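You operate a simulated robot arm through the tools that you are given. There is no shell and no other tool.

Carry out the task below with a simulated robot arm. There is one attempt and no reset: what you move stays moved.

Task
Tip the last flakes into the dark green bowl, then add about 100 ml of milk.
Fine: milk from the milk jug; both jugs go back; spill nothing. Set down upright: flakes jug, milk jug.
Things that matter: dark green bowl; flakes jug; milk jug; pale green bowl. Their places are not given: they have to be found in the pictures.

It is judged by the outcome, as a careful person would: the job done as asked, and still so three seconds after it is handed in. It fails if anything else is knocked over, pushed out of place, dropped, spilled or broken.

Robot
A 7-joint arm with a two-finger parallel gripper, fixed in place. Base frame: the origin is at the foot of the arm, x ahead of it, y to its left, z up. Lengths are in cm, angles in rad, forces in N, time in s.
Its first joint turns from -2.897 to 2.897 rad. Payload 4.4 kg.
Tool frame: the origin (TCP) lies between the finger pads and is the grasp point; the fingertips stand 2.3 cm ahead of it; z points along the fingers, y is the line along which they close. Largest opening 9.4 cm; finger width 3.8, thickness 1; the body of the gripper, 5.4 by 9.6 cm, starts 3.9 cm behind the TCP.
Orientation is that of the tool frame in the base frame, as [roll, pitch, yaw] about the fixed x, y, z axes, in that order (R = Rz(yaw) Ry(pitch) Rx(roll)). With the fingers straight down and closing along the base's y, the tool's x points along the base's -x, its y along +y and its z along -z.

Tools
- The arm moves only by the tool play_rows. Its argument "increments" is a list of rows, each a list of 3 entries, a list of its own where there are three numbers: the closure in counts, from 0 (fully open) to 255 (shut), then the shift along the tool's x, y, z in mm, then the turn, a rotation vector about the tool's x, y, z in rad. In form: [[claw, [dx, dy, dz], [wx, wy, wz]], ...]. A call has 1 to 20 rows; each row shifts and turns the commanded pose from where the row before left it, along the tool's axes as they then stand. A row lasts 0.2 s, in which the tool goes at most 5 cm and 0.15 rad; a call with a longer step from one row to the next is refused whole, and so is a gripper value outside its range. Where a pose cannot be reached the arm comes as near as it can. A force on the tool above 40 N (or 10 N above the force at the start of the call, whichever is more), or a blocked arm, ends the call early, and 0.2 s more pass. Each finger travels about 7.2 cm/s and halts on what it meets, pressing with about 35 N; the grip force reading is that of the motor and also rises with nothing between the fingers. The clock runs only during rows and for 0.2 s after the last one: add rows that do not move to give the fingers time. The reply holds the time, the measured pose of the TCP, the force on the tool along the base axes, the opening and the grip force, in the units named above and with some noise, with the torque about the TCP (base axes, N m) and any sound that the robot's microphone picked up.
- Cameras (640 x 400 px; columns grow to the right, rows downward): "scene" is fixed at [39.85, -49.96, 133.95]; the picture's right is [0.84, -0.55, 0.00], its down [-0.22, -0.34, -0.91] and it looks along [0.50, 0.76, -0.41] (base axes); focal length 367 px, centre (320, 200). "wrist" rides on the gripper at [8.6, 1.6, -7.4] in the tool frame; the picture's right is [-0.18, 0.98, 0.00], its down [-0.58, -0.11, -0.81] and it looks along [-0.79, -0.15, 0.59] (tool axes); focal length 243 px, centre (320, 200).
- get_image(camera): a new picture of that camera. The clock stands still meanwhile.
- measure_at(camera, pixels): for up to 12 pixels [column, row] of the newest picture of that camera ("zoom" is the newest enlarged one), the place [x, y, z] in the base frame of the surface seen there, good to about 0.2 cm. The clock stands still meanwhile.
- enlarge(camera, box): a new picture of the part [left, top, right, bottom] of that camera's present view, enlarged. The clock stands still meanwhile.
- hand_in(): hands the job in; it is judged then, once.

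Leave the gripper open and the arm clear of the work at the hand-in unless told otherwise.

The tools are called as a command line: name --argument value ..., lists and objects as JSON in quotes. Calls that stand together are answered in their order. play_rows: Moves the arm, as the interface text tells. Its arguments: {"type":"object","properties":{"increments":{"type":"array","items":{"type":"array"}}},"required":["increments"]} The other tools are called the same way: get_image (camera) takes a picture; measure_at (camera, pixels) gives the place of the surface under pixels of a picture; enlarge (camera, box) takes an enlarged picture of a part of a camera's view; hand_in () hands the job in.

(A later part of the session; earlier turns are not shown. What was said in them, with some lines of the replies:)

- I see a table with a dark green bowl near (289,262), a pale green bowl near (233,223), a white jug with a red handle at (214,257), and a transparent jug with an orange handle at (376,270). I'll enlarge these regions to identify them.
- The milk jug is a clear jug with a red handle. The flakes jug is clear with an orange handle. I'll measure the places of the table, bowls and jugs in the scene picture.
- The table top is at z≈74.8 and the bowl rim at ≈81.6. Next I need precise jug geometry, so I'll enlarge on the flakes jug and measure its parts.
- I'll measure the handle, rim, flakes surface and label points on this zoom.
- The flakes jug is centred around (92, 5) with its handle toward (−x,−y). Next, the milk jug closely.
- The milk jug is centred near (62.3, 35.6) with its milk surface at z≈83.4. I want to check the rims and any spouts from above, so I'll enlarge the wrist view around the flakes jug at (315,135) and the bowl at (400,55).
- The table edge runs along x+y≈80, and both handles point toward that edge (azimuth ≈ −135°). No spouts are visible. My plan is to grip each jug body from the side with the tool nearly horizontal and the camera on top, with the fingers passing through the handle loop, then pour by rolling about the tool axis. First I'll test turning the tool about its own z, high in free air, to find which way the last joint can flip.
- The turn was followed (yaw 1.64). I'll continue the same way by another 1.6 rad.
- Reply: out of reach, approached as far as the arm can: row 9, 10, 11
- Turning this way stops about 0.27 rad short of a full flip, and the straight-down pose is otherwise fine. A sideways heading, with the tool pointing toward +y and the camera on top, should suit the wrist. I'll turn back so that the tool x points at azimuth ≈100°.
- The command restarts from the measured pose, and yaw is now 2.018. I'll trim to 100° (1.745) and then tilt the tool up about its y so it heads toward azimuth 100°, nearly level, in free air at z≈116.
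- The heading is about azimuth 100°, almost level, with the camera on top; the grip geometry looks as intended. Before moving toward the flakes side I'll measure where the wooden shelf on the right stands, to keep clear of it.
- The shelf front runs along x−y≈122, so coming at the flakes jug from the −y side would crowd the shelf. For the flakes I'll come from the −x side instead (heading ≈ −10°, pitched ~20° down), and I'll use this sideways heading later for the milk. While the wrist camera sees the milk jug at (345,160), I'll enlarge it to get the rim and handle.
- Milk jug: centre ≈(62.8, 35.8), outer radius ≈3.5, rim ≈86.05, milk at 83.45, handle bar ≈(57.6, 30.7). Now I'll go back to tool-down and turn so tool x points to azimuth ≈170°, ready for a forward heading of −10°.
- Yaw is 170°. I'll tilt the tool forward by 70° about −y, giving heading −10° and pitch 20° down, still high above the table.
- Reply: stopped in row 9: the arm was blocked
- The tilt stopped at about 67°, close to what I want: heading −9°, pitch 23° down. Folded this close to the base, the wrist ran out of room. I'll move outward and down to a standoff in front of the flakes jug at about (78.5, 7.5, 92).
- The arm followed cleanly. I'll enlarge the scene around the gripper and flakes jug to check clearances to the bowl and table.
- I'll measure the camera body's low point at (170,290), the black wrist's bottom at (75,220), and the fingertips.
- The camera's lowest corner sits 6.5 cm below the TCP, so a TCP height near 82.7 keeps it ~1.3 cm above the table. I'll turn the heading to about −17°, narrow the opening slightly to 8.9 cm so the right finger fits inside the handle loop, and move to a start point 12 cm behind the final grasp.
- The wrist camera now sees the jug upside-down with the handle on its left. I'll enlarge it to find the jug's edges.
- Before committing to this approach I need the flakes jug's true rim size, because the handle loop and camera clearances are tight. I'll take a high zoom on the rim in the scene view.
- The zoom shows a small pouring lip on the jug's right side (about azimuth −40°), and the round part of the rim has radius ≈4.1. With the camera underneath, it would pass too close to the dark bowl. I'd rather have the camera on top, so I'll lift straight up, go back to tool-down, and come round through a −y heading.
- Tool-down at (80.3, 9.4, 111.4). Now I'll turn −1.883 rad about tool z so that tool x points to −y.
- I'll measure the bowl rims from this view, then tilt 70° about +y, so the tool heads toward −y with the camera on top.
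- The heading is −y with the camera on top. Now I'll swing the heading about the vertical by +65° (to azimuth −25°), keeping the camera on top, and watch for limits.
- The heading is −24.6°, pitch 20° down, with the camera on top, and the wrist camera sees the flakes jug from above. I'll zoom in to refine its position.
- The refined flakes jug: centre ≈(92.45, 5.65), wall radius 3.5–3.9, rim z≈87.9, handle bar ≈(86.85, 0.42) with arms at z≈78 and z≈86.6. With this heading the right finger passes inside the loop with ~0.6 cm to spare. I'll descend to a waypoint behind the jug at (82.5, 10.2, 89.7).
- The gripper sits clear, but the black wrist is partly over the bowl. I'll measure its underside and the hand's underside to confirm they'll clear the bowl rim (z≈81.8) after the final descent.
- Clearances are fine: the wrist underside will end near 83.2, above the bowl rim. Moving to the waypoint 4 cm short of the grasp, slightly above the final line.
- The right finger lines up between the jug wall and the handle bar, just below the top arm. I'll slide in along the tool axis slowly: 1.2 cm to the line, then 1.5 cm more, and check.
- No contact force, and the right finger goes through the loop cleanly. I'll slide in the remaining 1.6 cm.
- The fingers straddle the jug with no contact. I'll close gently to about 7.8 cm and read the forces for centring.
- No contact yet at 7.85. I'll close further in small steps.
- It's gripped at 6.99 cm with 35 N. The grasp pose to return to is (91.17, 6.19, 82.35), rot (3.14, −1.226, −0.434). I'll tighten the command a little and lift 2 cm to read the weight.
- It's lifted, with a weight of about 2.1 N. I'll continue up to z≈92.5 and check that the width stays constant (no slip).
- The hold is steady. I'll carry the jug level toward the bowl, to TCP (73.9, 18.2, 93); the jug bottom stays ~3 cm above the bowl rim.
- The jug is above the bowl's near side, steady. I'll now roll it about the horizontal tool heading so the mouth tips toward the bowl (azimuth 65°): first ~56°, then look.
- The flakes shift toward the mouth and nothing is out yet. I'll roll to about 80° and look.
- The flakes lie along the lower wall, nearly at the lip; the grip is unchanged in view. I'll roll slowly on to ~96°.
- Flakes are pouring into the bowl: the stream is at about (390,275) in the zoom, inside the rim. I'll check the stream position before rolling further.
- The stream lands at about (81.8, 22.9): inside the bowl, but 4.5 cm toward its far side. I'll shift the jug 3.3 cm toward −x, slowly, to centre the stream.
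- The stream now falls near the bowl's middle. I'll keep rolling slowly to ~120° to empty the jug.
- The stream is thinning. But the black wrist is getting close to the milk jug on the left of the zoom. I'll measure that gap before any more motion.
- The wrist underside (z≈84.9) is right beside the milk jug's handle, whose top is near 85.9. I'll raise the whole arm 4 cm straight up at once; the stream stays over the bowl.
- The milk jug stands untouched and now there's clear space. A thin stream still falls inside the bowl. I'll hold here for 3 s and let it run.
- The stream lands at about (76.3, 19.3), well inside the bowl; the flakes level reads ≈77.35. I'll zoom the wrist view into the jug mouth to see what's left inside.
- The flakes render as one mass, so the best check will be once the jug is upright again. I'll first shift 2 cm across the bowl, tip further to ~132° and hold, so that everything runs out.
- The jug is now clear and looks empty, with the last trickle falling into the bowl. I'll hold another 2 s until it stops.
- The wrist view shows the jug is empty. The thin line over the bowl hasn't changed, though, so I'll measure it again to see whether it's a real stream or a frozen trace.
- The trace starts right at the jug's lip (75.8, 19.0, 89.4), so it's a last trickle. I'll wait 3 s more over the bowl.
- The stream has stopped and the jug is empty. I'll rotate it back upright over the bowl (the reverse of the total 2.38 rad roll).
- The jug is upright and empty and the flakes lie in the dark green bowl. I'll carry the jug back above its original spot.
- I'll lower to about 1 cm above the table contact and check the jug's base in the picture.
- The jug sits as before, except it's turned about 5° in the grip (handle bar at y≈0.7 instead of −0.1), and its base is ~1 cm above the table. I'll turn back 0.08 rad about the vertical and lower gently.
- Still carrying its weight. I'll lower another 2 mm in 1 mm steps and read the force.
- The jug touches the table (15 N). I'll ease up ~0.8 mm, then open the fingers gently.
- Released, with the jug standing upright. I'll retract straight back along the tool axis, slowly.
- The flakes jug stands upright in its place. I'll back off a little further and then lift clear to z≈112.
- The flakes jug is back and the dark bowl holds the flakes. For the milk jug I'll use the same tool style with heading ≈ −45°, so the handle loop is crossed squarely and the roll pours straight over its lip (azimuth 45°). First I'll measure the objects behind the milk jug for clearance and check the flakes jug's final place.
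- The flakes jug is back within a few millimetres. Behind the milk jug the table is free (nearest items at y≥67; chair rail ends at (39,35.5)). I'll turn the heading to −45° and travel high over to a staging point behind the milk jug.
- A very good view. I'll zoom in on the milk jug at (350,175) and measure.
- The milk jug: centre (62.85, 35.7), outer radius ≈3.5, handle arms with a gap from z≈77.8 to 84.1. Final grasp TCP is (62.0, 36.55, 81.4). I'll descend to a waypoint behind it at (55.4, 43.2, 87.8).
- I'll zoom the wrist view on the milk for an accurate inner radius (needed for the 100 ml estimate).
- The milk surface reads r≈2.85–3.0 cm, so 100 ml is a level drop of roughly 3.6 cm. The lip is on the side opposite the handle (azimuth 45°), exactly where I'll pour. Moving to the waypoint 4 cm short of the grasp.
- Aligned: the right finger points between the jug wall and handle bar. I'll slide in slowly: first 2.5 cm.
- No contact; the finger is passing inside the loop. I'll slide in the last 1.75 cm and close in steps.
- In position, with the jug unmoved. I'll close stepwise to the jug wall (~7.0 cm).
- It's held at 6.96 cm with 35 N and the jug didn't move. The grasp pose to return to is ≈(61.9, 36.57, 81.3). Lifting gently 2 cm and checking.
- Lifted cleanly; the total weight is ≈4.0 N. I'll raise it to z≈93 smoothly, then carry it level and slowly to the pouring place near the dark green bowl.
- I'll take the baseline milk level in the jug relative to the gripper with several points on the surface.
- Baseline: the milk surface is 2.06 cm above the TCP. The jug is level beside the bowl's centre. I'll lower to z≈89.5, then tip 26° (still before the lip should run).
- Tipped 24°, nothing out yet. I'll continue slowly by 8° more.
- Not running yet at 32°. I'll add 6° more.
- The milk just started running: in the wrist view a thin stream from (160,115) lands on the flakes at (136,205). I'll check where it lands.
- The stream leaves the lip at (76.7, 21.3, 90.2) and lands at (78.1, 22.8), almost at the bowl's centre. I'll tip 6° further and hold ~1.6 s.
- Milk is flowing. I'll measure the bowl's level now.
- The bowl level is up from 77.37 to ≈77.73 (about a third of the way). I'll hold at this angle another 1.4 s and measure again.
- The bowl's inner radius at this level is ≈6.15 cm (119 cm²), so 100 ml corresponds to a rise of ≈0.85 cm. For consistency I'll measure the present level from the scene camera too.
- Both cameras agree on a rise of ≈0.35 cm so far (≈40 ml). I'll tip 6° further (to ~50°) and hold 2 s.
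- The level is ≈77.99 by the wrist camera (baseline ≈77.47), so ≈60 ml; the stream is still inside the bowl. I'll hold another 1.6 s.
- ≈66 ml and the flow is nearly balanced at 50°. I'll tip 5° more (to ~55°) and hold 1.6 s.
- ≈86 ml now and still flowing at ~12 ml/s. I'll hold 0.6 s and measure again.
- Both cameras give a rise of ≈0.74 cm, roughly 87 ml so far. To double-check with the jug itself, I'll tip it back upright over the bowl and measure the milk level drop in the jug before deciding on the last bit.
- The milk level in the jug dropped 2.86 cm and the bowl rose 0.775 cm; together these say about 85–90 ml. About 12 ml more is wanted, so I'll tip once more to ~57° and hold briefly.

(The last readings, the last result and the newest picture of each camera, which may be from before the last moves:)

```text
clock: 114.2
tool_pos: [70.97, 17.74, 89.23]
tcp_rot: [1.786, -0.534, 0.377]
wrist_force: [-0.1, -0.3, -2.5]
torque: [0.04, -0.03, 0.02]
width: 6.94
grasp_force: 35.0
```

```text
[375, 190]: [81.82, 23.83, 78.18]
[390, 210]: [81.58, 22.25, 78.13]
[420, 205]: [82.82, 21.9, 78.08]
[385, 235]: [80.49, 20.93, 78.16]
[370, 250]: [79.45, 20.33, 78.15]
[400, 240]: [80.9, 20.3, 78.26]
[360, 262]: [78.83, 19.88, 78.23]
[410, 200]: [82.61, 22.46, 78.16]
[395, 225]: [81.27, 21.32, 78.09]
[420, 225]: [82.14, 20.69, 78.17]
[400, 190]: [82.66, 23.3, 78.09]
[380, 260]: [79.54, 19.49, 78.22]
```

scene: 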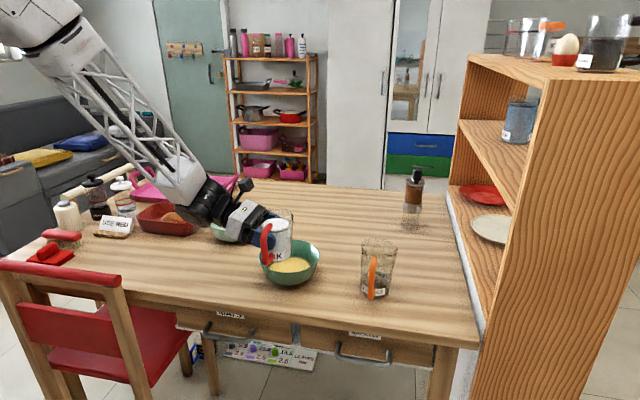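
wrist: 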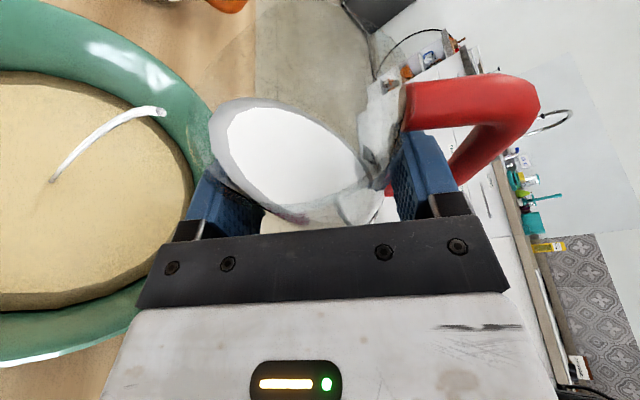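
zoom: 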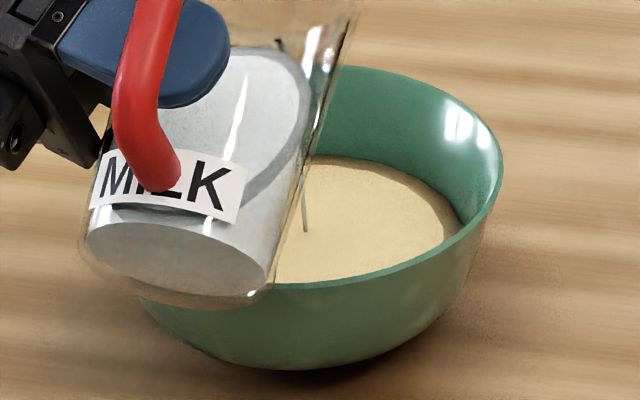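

A steady stream is running into the bowl; level 78.16. I'll hold 1.2 s and measure.

play_rows --increments '[[110, [0, 0, 0], [0, 0, 0]], [110, [0, 0, 0], [0, 0, 0]], [110, [0, 0, 0], [0, 0, 0]], [110, [0, 0, 0], [0, 0, 0]], [110, [0, 0, 0], [0, 0, 0]]]'

enlarge --camera "scene" --box '[260, 230, 325, 290]'

measure_at --camera "zoom" --pixels '[[375, 190], [390, 210], [420, 205], [385, 235], [370, 250], [400, 240], [360, 262], [410, 200], [395, 225], [420, 225], [400, 190], [380, 260]]'

get_image --camera "wrist"

measure_at --camera "wrist" --pixels '[[50, 210], [70, 230], [90, 200], [130, 240], [80, 270], [160, 160], [30, 220], [115, 275], [150, 200], [150, 140], [20, 190], [60, 120]]'

```text
clock: 115.4
tool_pos: [71.04, 17.7, 89.45]
tcp_rot: [1.785, -0.535, 0.376]
wrist_force: [0.2, 0.0, -2.9]
torque: [0.07, -0.01, 0.0]
width: 6.98
grasp_force: 34.6
```

```text
6.67 times, centred on (292, 260) of scene
```

zoom: 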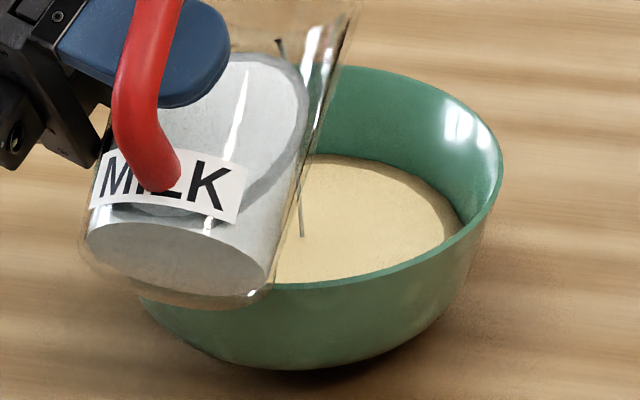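

```text
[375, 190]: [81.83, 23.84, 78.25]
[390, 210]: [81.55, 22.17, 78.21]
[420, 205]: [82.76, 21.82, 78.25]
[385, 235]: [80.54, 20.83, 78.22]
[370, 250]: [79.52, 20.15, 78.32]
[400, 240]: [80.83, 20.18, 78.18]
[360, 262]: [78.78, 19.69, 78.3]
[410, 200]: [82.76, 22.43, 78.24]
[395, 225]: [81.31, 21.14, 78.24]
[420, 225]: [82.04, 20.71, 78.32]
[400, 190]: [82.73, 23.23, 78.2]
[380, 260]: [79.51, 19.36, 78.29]
```

```text
taken
```

wrist: 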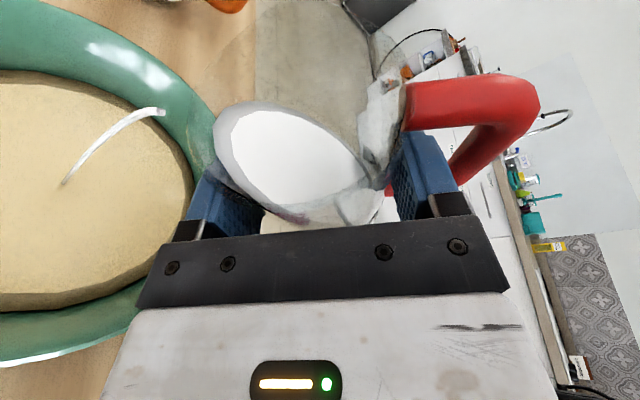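

```text
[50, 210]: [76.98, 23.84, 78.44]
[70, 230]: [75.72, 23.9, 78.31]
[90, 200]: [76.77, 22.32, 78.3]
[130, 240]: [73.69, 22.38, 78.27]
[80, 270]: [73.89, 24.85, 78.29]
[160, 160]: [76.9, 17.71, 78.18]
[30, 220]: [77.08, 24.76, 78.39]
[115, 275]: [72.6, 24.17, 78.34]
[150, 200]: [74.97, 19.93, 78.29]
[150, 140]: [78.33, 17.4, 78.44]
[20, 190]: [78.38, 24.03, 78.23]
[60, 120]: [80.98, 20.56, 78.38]
```

The bowl's rise is now 0.85–0.88 cm, i.e. about 100 ml. I'll stop by tipping the jug back upright.

play_rows --increments '[[110, [0, 0, 0], [0.0483, 0, 0.1342]], [110, [0, 0, 0], [0.0483, 0, 0.1342]], [110, [0, 0, 0], [0.0483, 0, 0.1342]], [110, [0, 0, 0], [0.0483, 0, 0.1342]], [110, [0, 0, 0], [0.0483, 0, 0.1342]], [110, [0, 0, 0], [0.0483, 0, 0.1342]], [110, [0, 0, 0], [0.0483, 0, 0.1342]], [110, [0, 0, 0], [0, 0, 0]], [110, [0, 0, 0], [0, 0, 0]], [110, [0, 0, 0], [0, 0, 0]]]'

get_image --camera "wrist"

measure_at --camera "wrist" --pixels '[[315, 155], [295, 160], [345, 150], [320, 140], [340, 170], [300, 175], [325, 150], [310, 150], [355, 160], [290, 170], [320, 185], [335, 190]]'

enlarge --camera "scene" --box '[220, 190, 340, 295]'

```text
clock: 117.6
tool_pos: [71.06, 17.69, 89.33]
tcp_rot: [3.14, -1.224, -0.788]
wrist_force: [-0.4, 0.6, -1.4]
torque: [0.01, 0.02, -0.01]
width: 6.98
grasp_force: 35.2
```

```text
taken
```

wrist: 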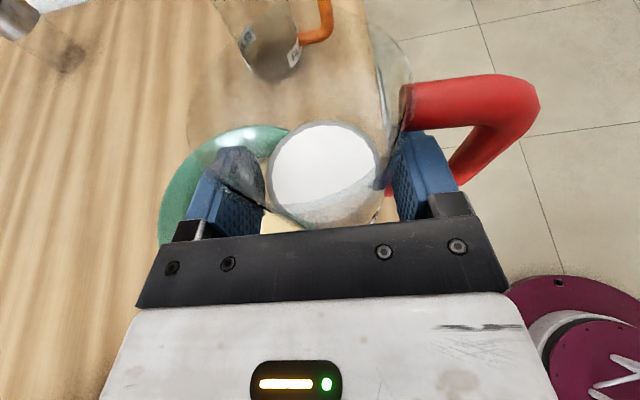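

```text
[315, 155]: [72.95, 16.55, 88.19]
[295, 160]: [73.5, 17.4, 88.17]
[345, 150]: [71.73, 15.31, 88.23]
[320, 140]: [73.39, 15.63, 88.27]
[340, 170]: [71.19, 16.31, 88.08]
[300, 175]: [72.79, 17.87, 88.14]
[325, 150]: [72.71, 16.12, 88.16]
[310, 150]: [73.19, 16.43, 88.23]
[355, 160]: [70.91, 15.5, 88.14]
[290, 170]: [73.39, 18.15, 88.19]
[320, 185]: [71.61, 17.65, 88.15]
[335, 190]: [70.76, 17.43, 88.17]
```

```text
3.81 times, centred on (280, 242) of scene
```

zoom: 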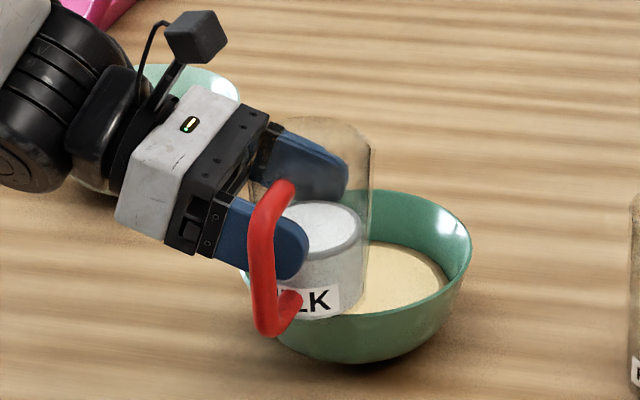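

The milk fell 3.31 cm in the jug in total, and the bowl's rise agrees: about 100 ml was poured. Nothing is spilled around the bowl. I'll lift the jug 3.5 cm and carry it level back over its original spot.

play_rows --increments '[[110, [8, 0, -2.9], [0, 0, 0]], [110, [12.5, 0, -4.5], [0, 0, 0]], [110, [12.5, 0, -4.5], [0, 0, 0]], [110, [-2.4, -2.4, -6.6], [0, 0, 0]], [110, [-4.8, -4.9, -13.3], [0, 0, 0]], [110, [-4.8, -4.9, -13.3], [0, 0, 0]], [110, [-4.8, -4.9, -13.3], [0, 0, 0]], [110, [-4.8, -4.9, -13.3], [0, 0, 0]], [110, [-4.8, -4.9, -13.3], [0, 0, 0]], [110, [-4.8, -4.9, -13.3], [0, 0, 0]], [110, [-4.8, -4.9, -13.3], [0, 0, 0]], [110, [-4.8, -4.9, -13.3], [0, 0, 0]], [110, [-4.8, -4.9, -13.3], [0, 0, 0]], [110, [-4.8, -4.9, -13.3], [0, 0, 0]], [110, [-4.8, -4.9, -13.3], [0, 0, 0]], [110, [-4.8, -4.9, -13.3], [0, 0, 0]], [110, [-4.8, -4.9, -13.3], [0, 0, 0]], [110, [-2.4, -2.4, -6.6], [0, 0, 0]], [110, [0, 0, 0], [0, 0, 0]]]'

get_image --camera "scene"

```text
clock: 121.6
tool_pos: [61.98, 36.65, 92.93]
tcp_rot: [3.139, -1.225, -0.787]
wrist_force: [0.9, 0.0, -2.3]
torque: [0.04, -0.04, -0.01]
width: 6.97
grasp_force: 35.1
```

```text
taken
```

scene: 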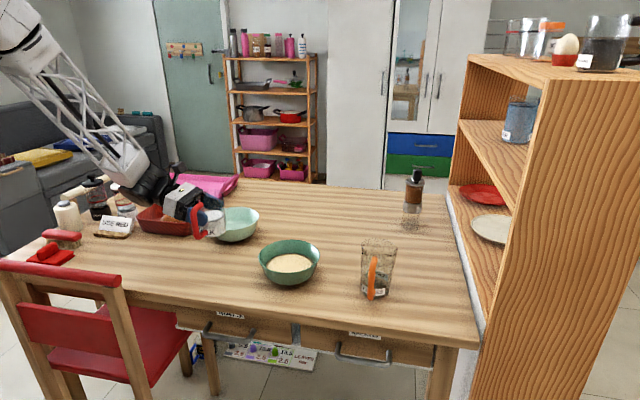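

The jug is above its spot at (61.98, 36.65). I'll lower it to ~1 cm above contact.

play_rows --increments '[[110, [-9.4, 0, 3.4], [0, 0, 0]], [110, [-14.1, 0, 5.1], [0, 0, 0]], [110, [-14.1, 0, 5.1], [0, 0, 0]], [110, [-14.1, 0, 5.1], [0, 0, 0]], [110, [-14.1, 0, 5.1], [0, 0, 0]], [110, [-14.1, 0, 5.1], [0, 0, 0]], [110, [-14.1, 0, 5.1], [0, 0, 0]], [110, [-5.6, 0, 2.0], [0, 0, 0]], [110, [0, 0, 0], [0, 0, 0]]]'

enlarge --camera "scene" --box '[150, 205, 250, 290]'

```text
clock: 123.6
tool_pos: [61.99, 36.6, 82.35]
tcp_rot: [3.138, -1.227, -0.785]
wrist_force: [1.0, -1.0, -2.0]
torque: [0.03, -0.01, 0.01]
width: 6.95
grasp_force: 35.4
```

```text
4.71 times, centred on (200, 248) of scene
```

zoom: 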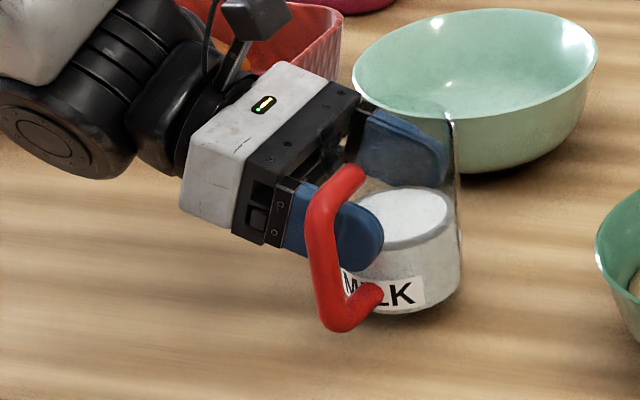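

About 1 cm above the table. I'll lower 7 mm, then in 1 mm steps with force checks.

play_rows --increments '[[110, [-4.7, 0, 1.7], [0, 0, 0]], [110, [-2.4, 0, 0.85], [0, 0, 0]], [110, [0, 0, 0], [0, 0, 0]]]'

```text
clock: 124.4
tool_pos: [62.05, 36.55, 81.56]
tcp_rot: [3.138, -1.225, -0.787]
wrist_force: [0.8, 0.0, -3.0]
torque: [0.05, 0.01, -0.01]
width: 6.97
grasp_force: 35.1
```

play_rows --increments '[[110, [-0.95, 0, 0.34], [0, 0, 0]], [110, [-0.95, 0, 0.34], [0, 0, 0]], [110, [0, 0, 0], [0, 0, 0]]]'

```text
clock: 125.2
tool_pos: [61.92, 36.49, 81.4]
tcp_rot: [3.139, -1.224, -0.79]
wrist_force: [-2.8, -0.3, 8.4]
torque: [-0.24, 0.28, -0.06]
width: 6.96
grasp_force: 35.0
```

The jug is down (8 N). I'll ease up half a millimetre and open gently.

play_rows --increments '[[110, [0.5, 0, -0.17], [0, 0, 0]], [85, [0, 0, 0], [0, 0, 0]], [70, [0, 0, 0], [0, 0, 0]], [55, [0, 0, 0], [0, 0, 0]], [40, [0, 0, 0], [0, 0, 0]], [22, [0, 0, 0], [0, 0, 0]], [12, [0, 0, 0], [0, 0, 0]], [12, [0, 0, 0], [0, 0, 0]]]'

enlarge --camera "scene" --box '[150, 205, 250, 290]'

get_image --camera "wrist"

```text
clock: 127.0
tool_pos: [61.93, 36.52, 81.47]
tcp_rot: [3.137, -1.225, -0.788]
wrist_force: [0.4, 0.1, -0.1]
torque: [0.02, 0.01, 0.01]
width: 8.96
grasp_force: 0.1
```

```text
4.71 times, centred on (200, 248) of scene
```

zoom: 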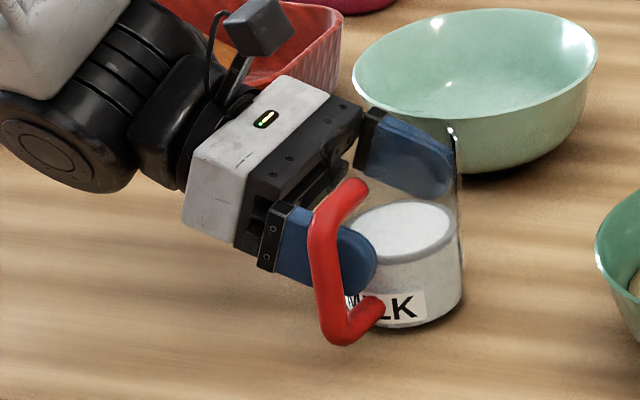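

```text
taken
```

wrist: 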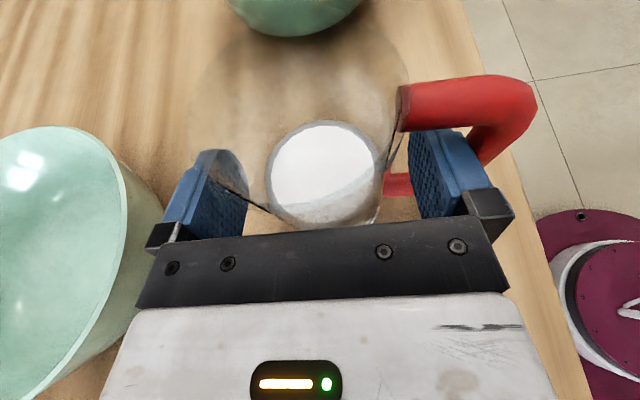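

Released and upright. I'll back straight out along the tool axis, slowly.

play_rows --increments '[[12, [0, 0, -8], [0, 0, 0]], [12, [0, 0, -10], [0, 0, 0]], [12, [0, 0, -10], [0, 0, 0]], [12, [0, 0, -12], [0, 0, 0]], [12, [0, 0, -15], [0, 0, 0]], [12, [0, 0, -20], [0, 0, 0]]]'

enlarge --camera "scene" --box '[130, 195, 260, 290]'

get_image --camera "wrist"

```text
clock: 128.4
tool_pos: [57.06, 41.63, 83.96]
tcp_rot: [3.141, -1.226, -0.787]
wrist_force: [0.0, 0.3, 0.5]
torque: [-0.02, -0.03, -0.01]
width: 8.96
grasp_force: 0.1
```

```text
4.21 times, centred on (195, 242) of scene
```

zoom: 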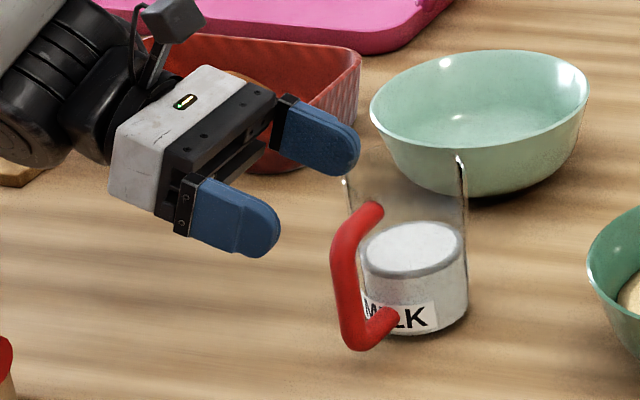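

```text
taken
```

wrist: 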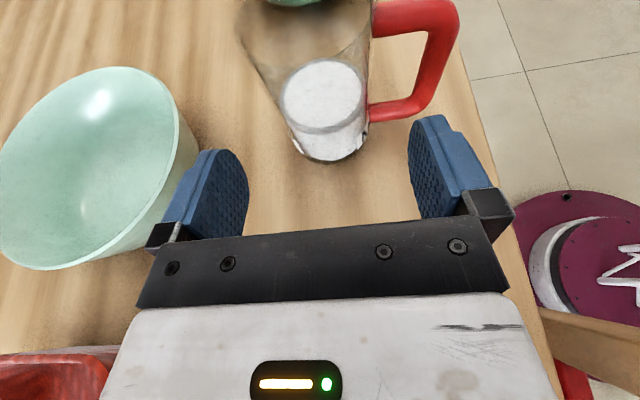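

The jug is free and upright. I'll lift the arm straight up and clear.

play_rows --increments '[[12, [14.1, 0, -5.1], [0, 0, 0]], [12, [26.3, 0, -9.5], [0, 0, 0]], [0, [26.3, 0, -9.5], [0, 0, 0]], [0, [26.3, 0, -9.5], [0, 0, 0]], [0, [26.3, 0, -9.5], [0, 0, 0]], [0, [26.3, 0, -9.5], [0, 0, 0]], [0, [26.3, 0, -9.5], [0, 0, 0]], [0, [26.3, 0, -9.5], [0, 0, 0]], [0, [26.3, 0, -9.5], [0, 0, 0]], [0, [26.3, 0, -9.5], [0, 0, 0]], [0, [26.3, 0, -9.5], [0, 0, 0]], [0, [0, 0, 0], [0, 0, 0]]]'

get_image --camera "scene"

get_image --camera "wrist"

```text
clock: 131.0
tool_pos: [57.07, 41.6, 113.23]
tcp_rot: [3.133, -1.225, -0.782]
wrist_force: [0.2, 0.1, 0.0]
torque: [0.02, -0.03, 0.0]
width: 9.37
grasp_force: 0.1
```

```text
taken
```

scene: 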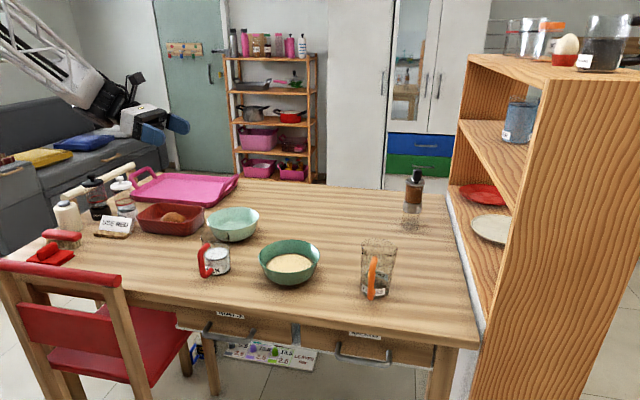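

```text
taken
```

wrist: 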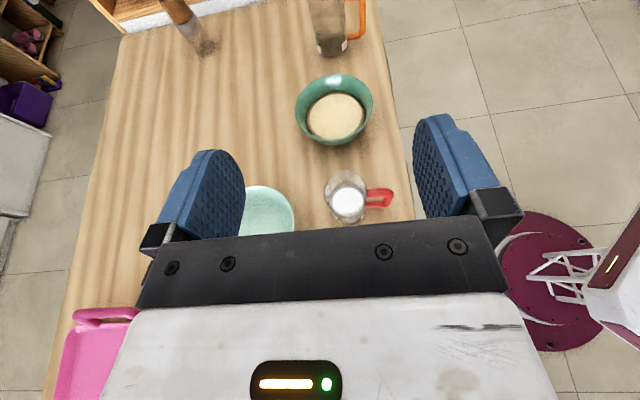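

All is standing in place. I'll verify the final state: zoom on the milk jug and bowl, and measure the milk level, jug position and bowl level once more.

enlarge --camera "scene" --box '[184, 222, 330, 300]'

measure_at --camera "zoom" --pixels '[[140, 155], [160, 150], [120, 160], [455, 170], [500, 170], [420, 180], [470, 200], [500, 195], [440, 200], [85, 185], [90, 225], [150, 215]]'

measure_at --camera "wrist" --pixels '[[348, 200], [340, 200], [356, 200], [348, 192], [348, 208], [335, 118], [320, 115], [350, 115], [335, 105], [335, 130], [385, 198], [378, 192]]'

```text
4.38 times, centred on (257, 261) of scene
```

zoom: 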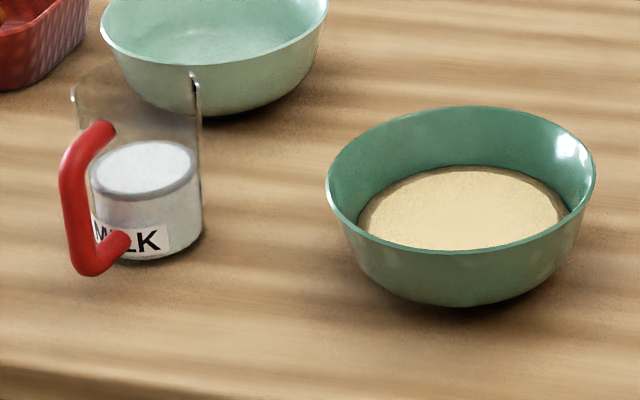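

```text
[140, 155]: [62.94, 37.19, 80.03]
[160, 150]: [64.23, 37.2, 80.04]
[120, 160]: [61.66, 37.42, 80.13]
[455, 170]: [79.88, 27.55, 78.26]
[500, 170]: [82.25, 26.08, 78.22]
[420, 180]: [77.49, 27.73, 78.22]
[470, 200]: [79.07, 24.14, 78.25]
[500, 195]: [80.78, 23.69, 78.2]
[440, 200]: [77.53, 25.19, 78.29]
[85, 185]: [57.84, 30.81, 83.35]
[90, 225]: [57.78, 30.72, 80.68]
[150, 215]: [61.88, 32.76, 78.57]
```

```text
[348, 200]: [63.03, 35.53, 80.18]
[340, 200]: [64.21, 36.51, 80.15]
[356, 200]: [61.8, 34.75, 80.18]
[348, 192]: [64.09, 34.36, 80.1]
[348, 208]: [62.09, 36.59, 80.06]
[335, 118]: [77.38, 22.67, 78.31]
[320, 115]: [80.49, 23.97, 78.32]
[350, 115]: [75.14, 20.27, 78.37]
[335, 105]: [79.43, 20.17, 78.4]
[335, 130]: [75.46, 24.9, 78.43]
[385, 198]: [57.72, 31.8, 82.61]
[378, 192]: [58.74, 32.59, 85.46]
```

Final state: the milk jug stands upright at (63.0, 35.6), its original place, and the flakes jug is upright and back in its place. The flakes are in the dark green bowl with about 100 ml of milk (jug level down 3.31 cm, bowl up 0.87 cm). The pale green bowl is untouched and I see no spills. The gripper is open and well above the table, so I'm handing in.

hand_in

```text
The job is handed in.
```

The flakes are in the dark green bowl with about 100 ml of milk on top. I've handed the job in, and the judging result isn't back yet.

- **Flakes:** I tipped the flakes jug until it looked empty. It is upright again, within about half a centimetre of where it started.
- **Milk:** the level in the milk jug fell 3.3 cm and the bowl rose about 0.87 cm. Together these put the amount at roughly 96–102 ml. The milk jug is upright and within about 2 mm of its original place.
- **Everything else:** the pale green bowl was not touched and I saw no spills on the table. The gripper is open and the arm is well above the work.

While I was tipping the flakes, the wrist came very close to the milk jug's handle. I raised the arm straight away, and the jug stayed where it was.
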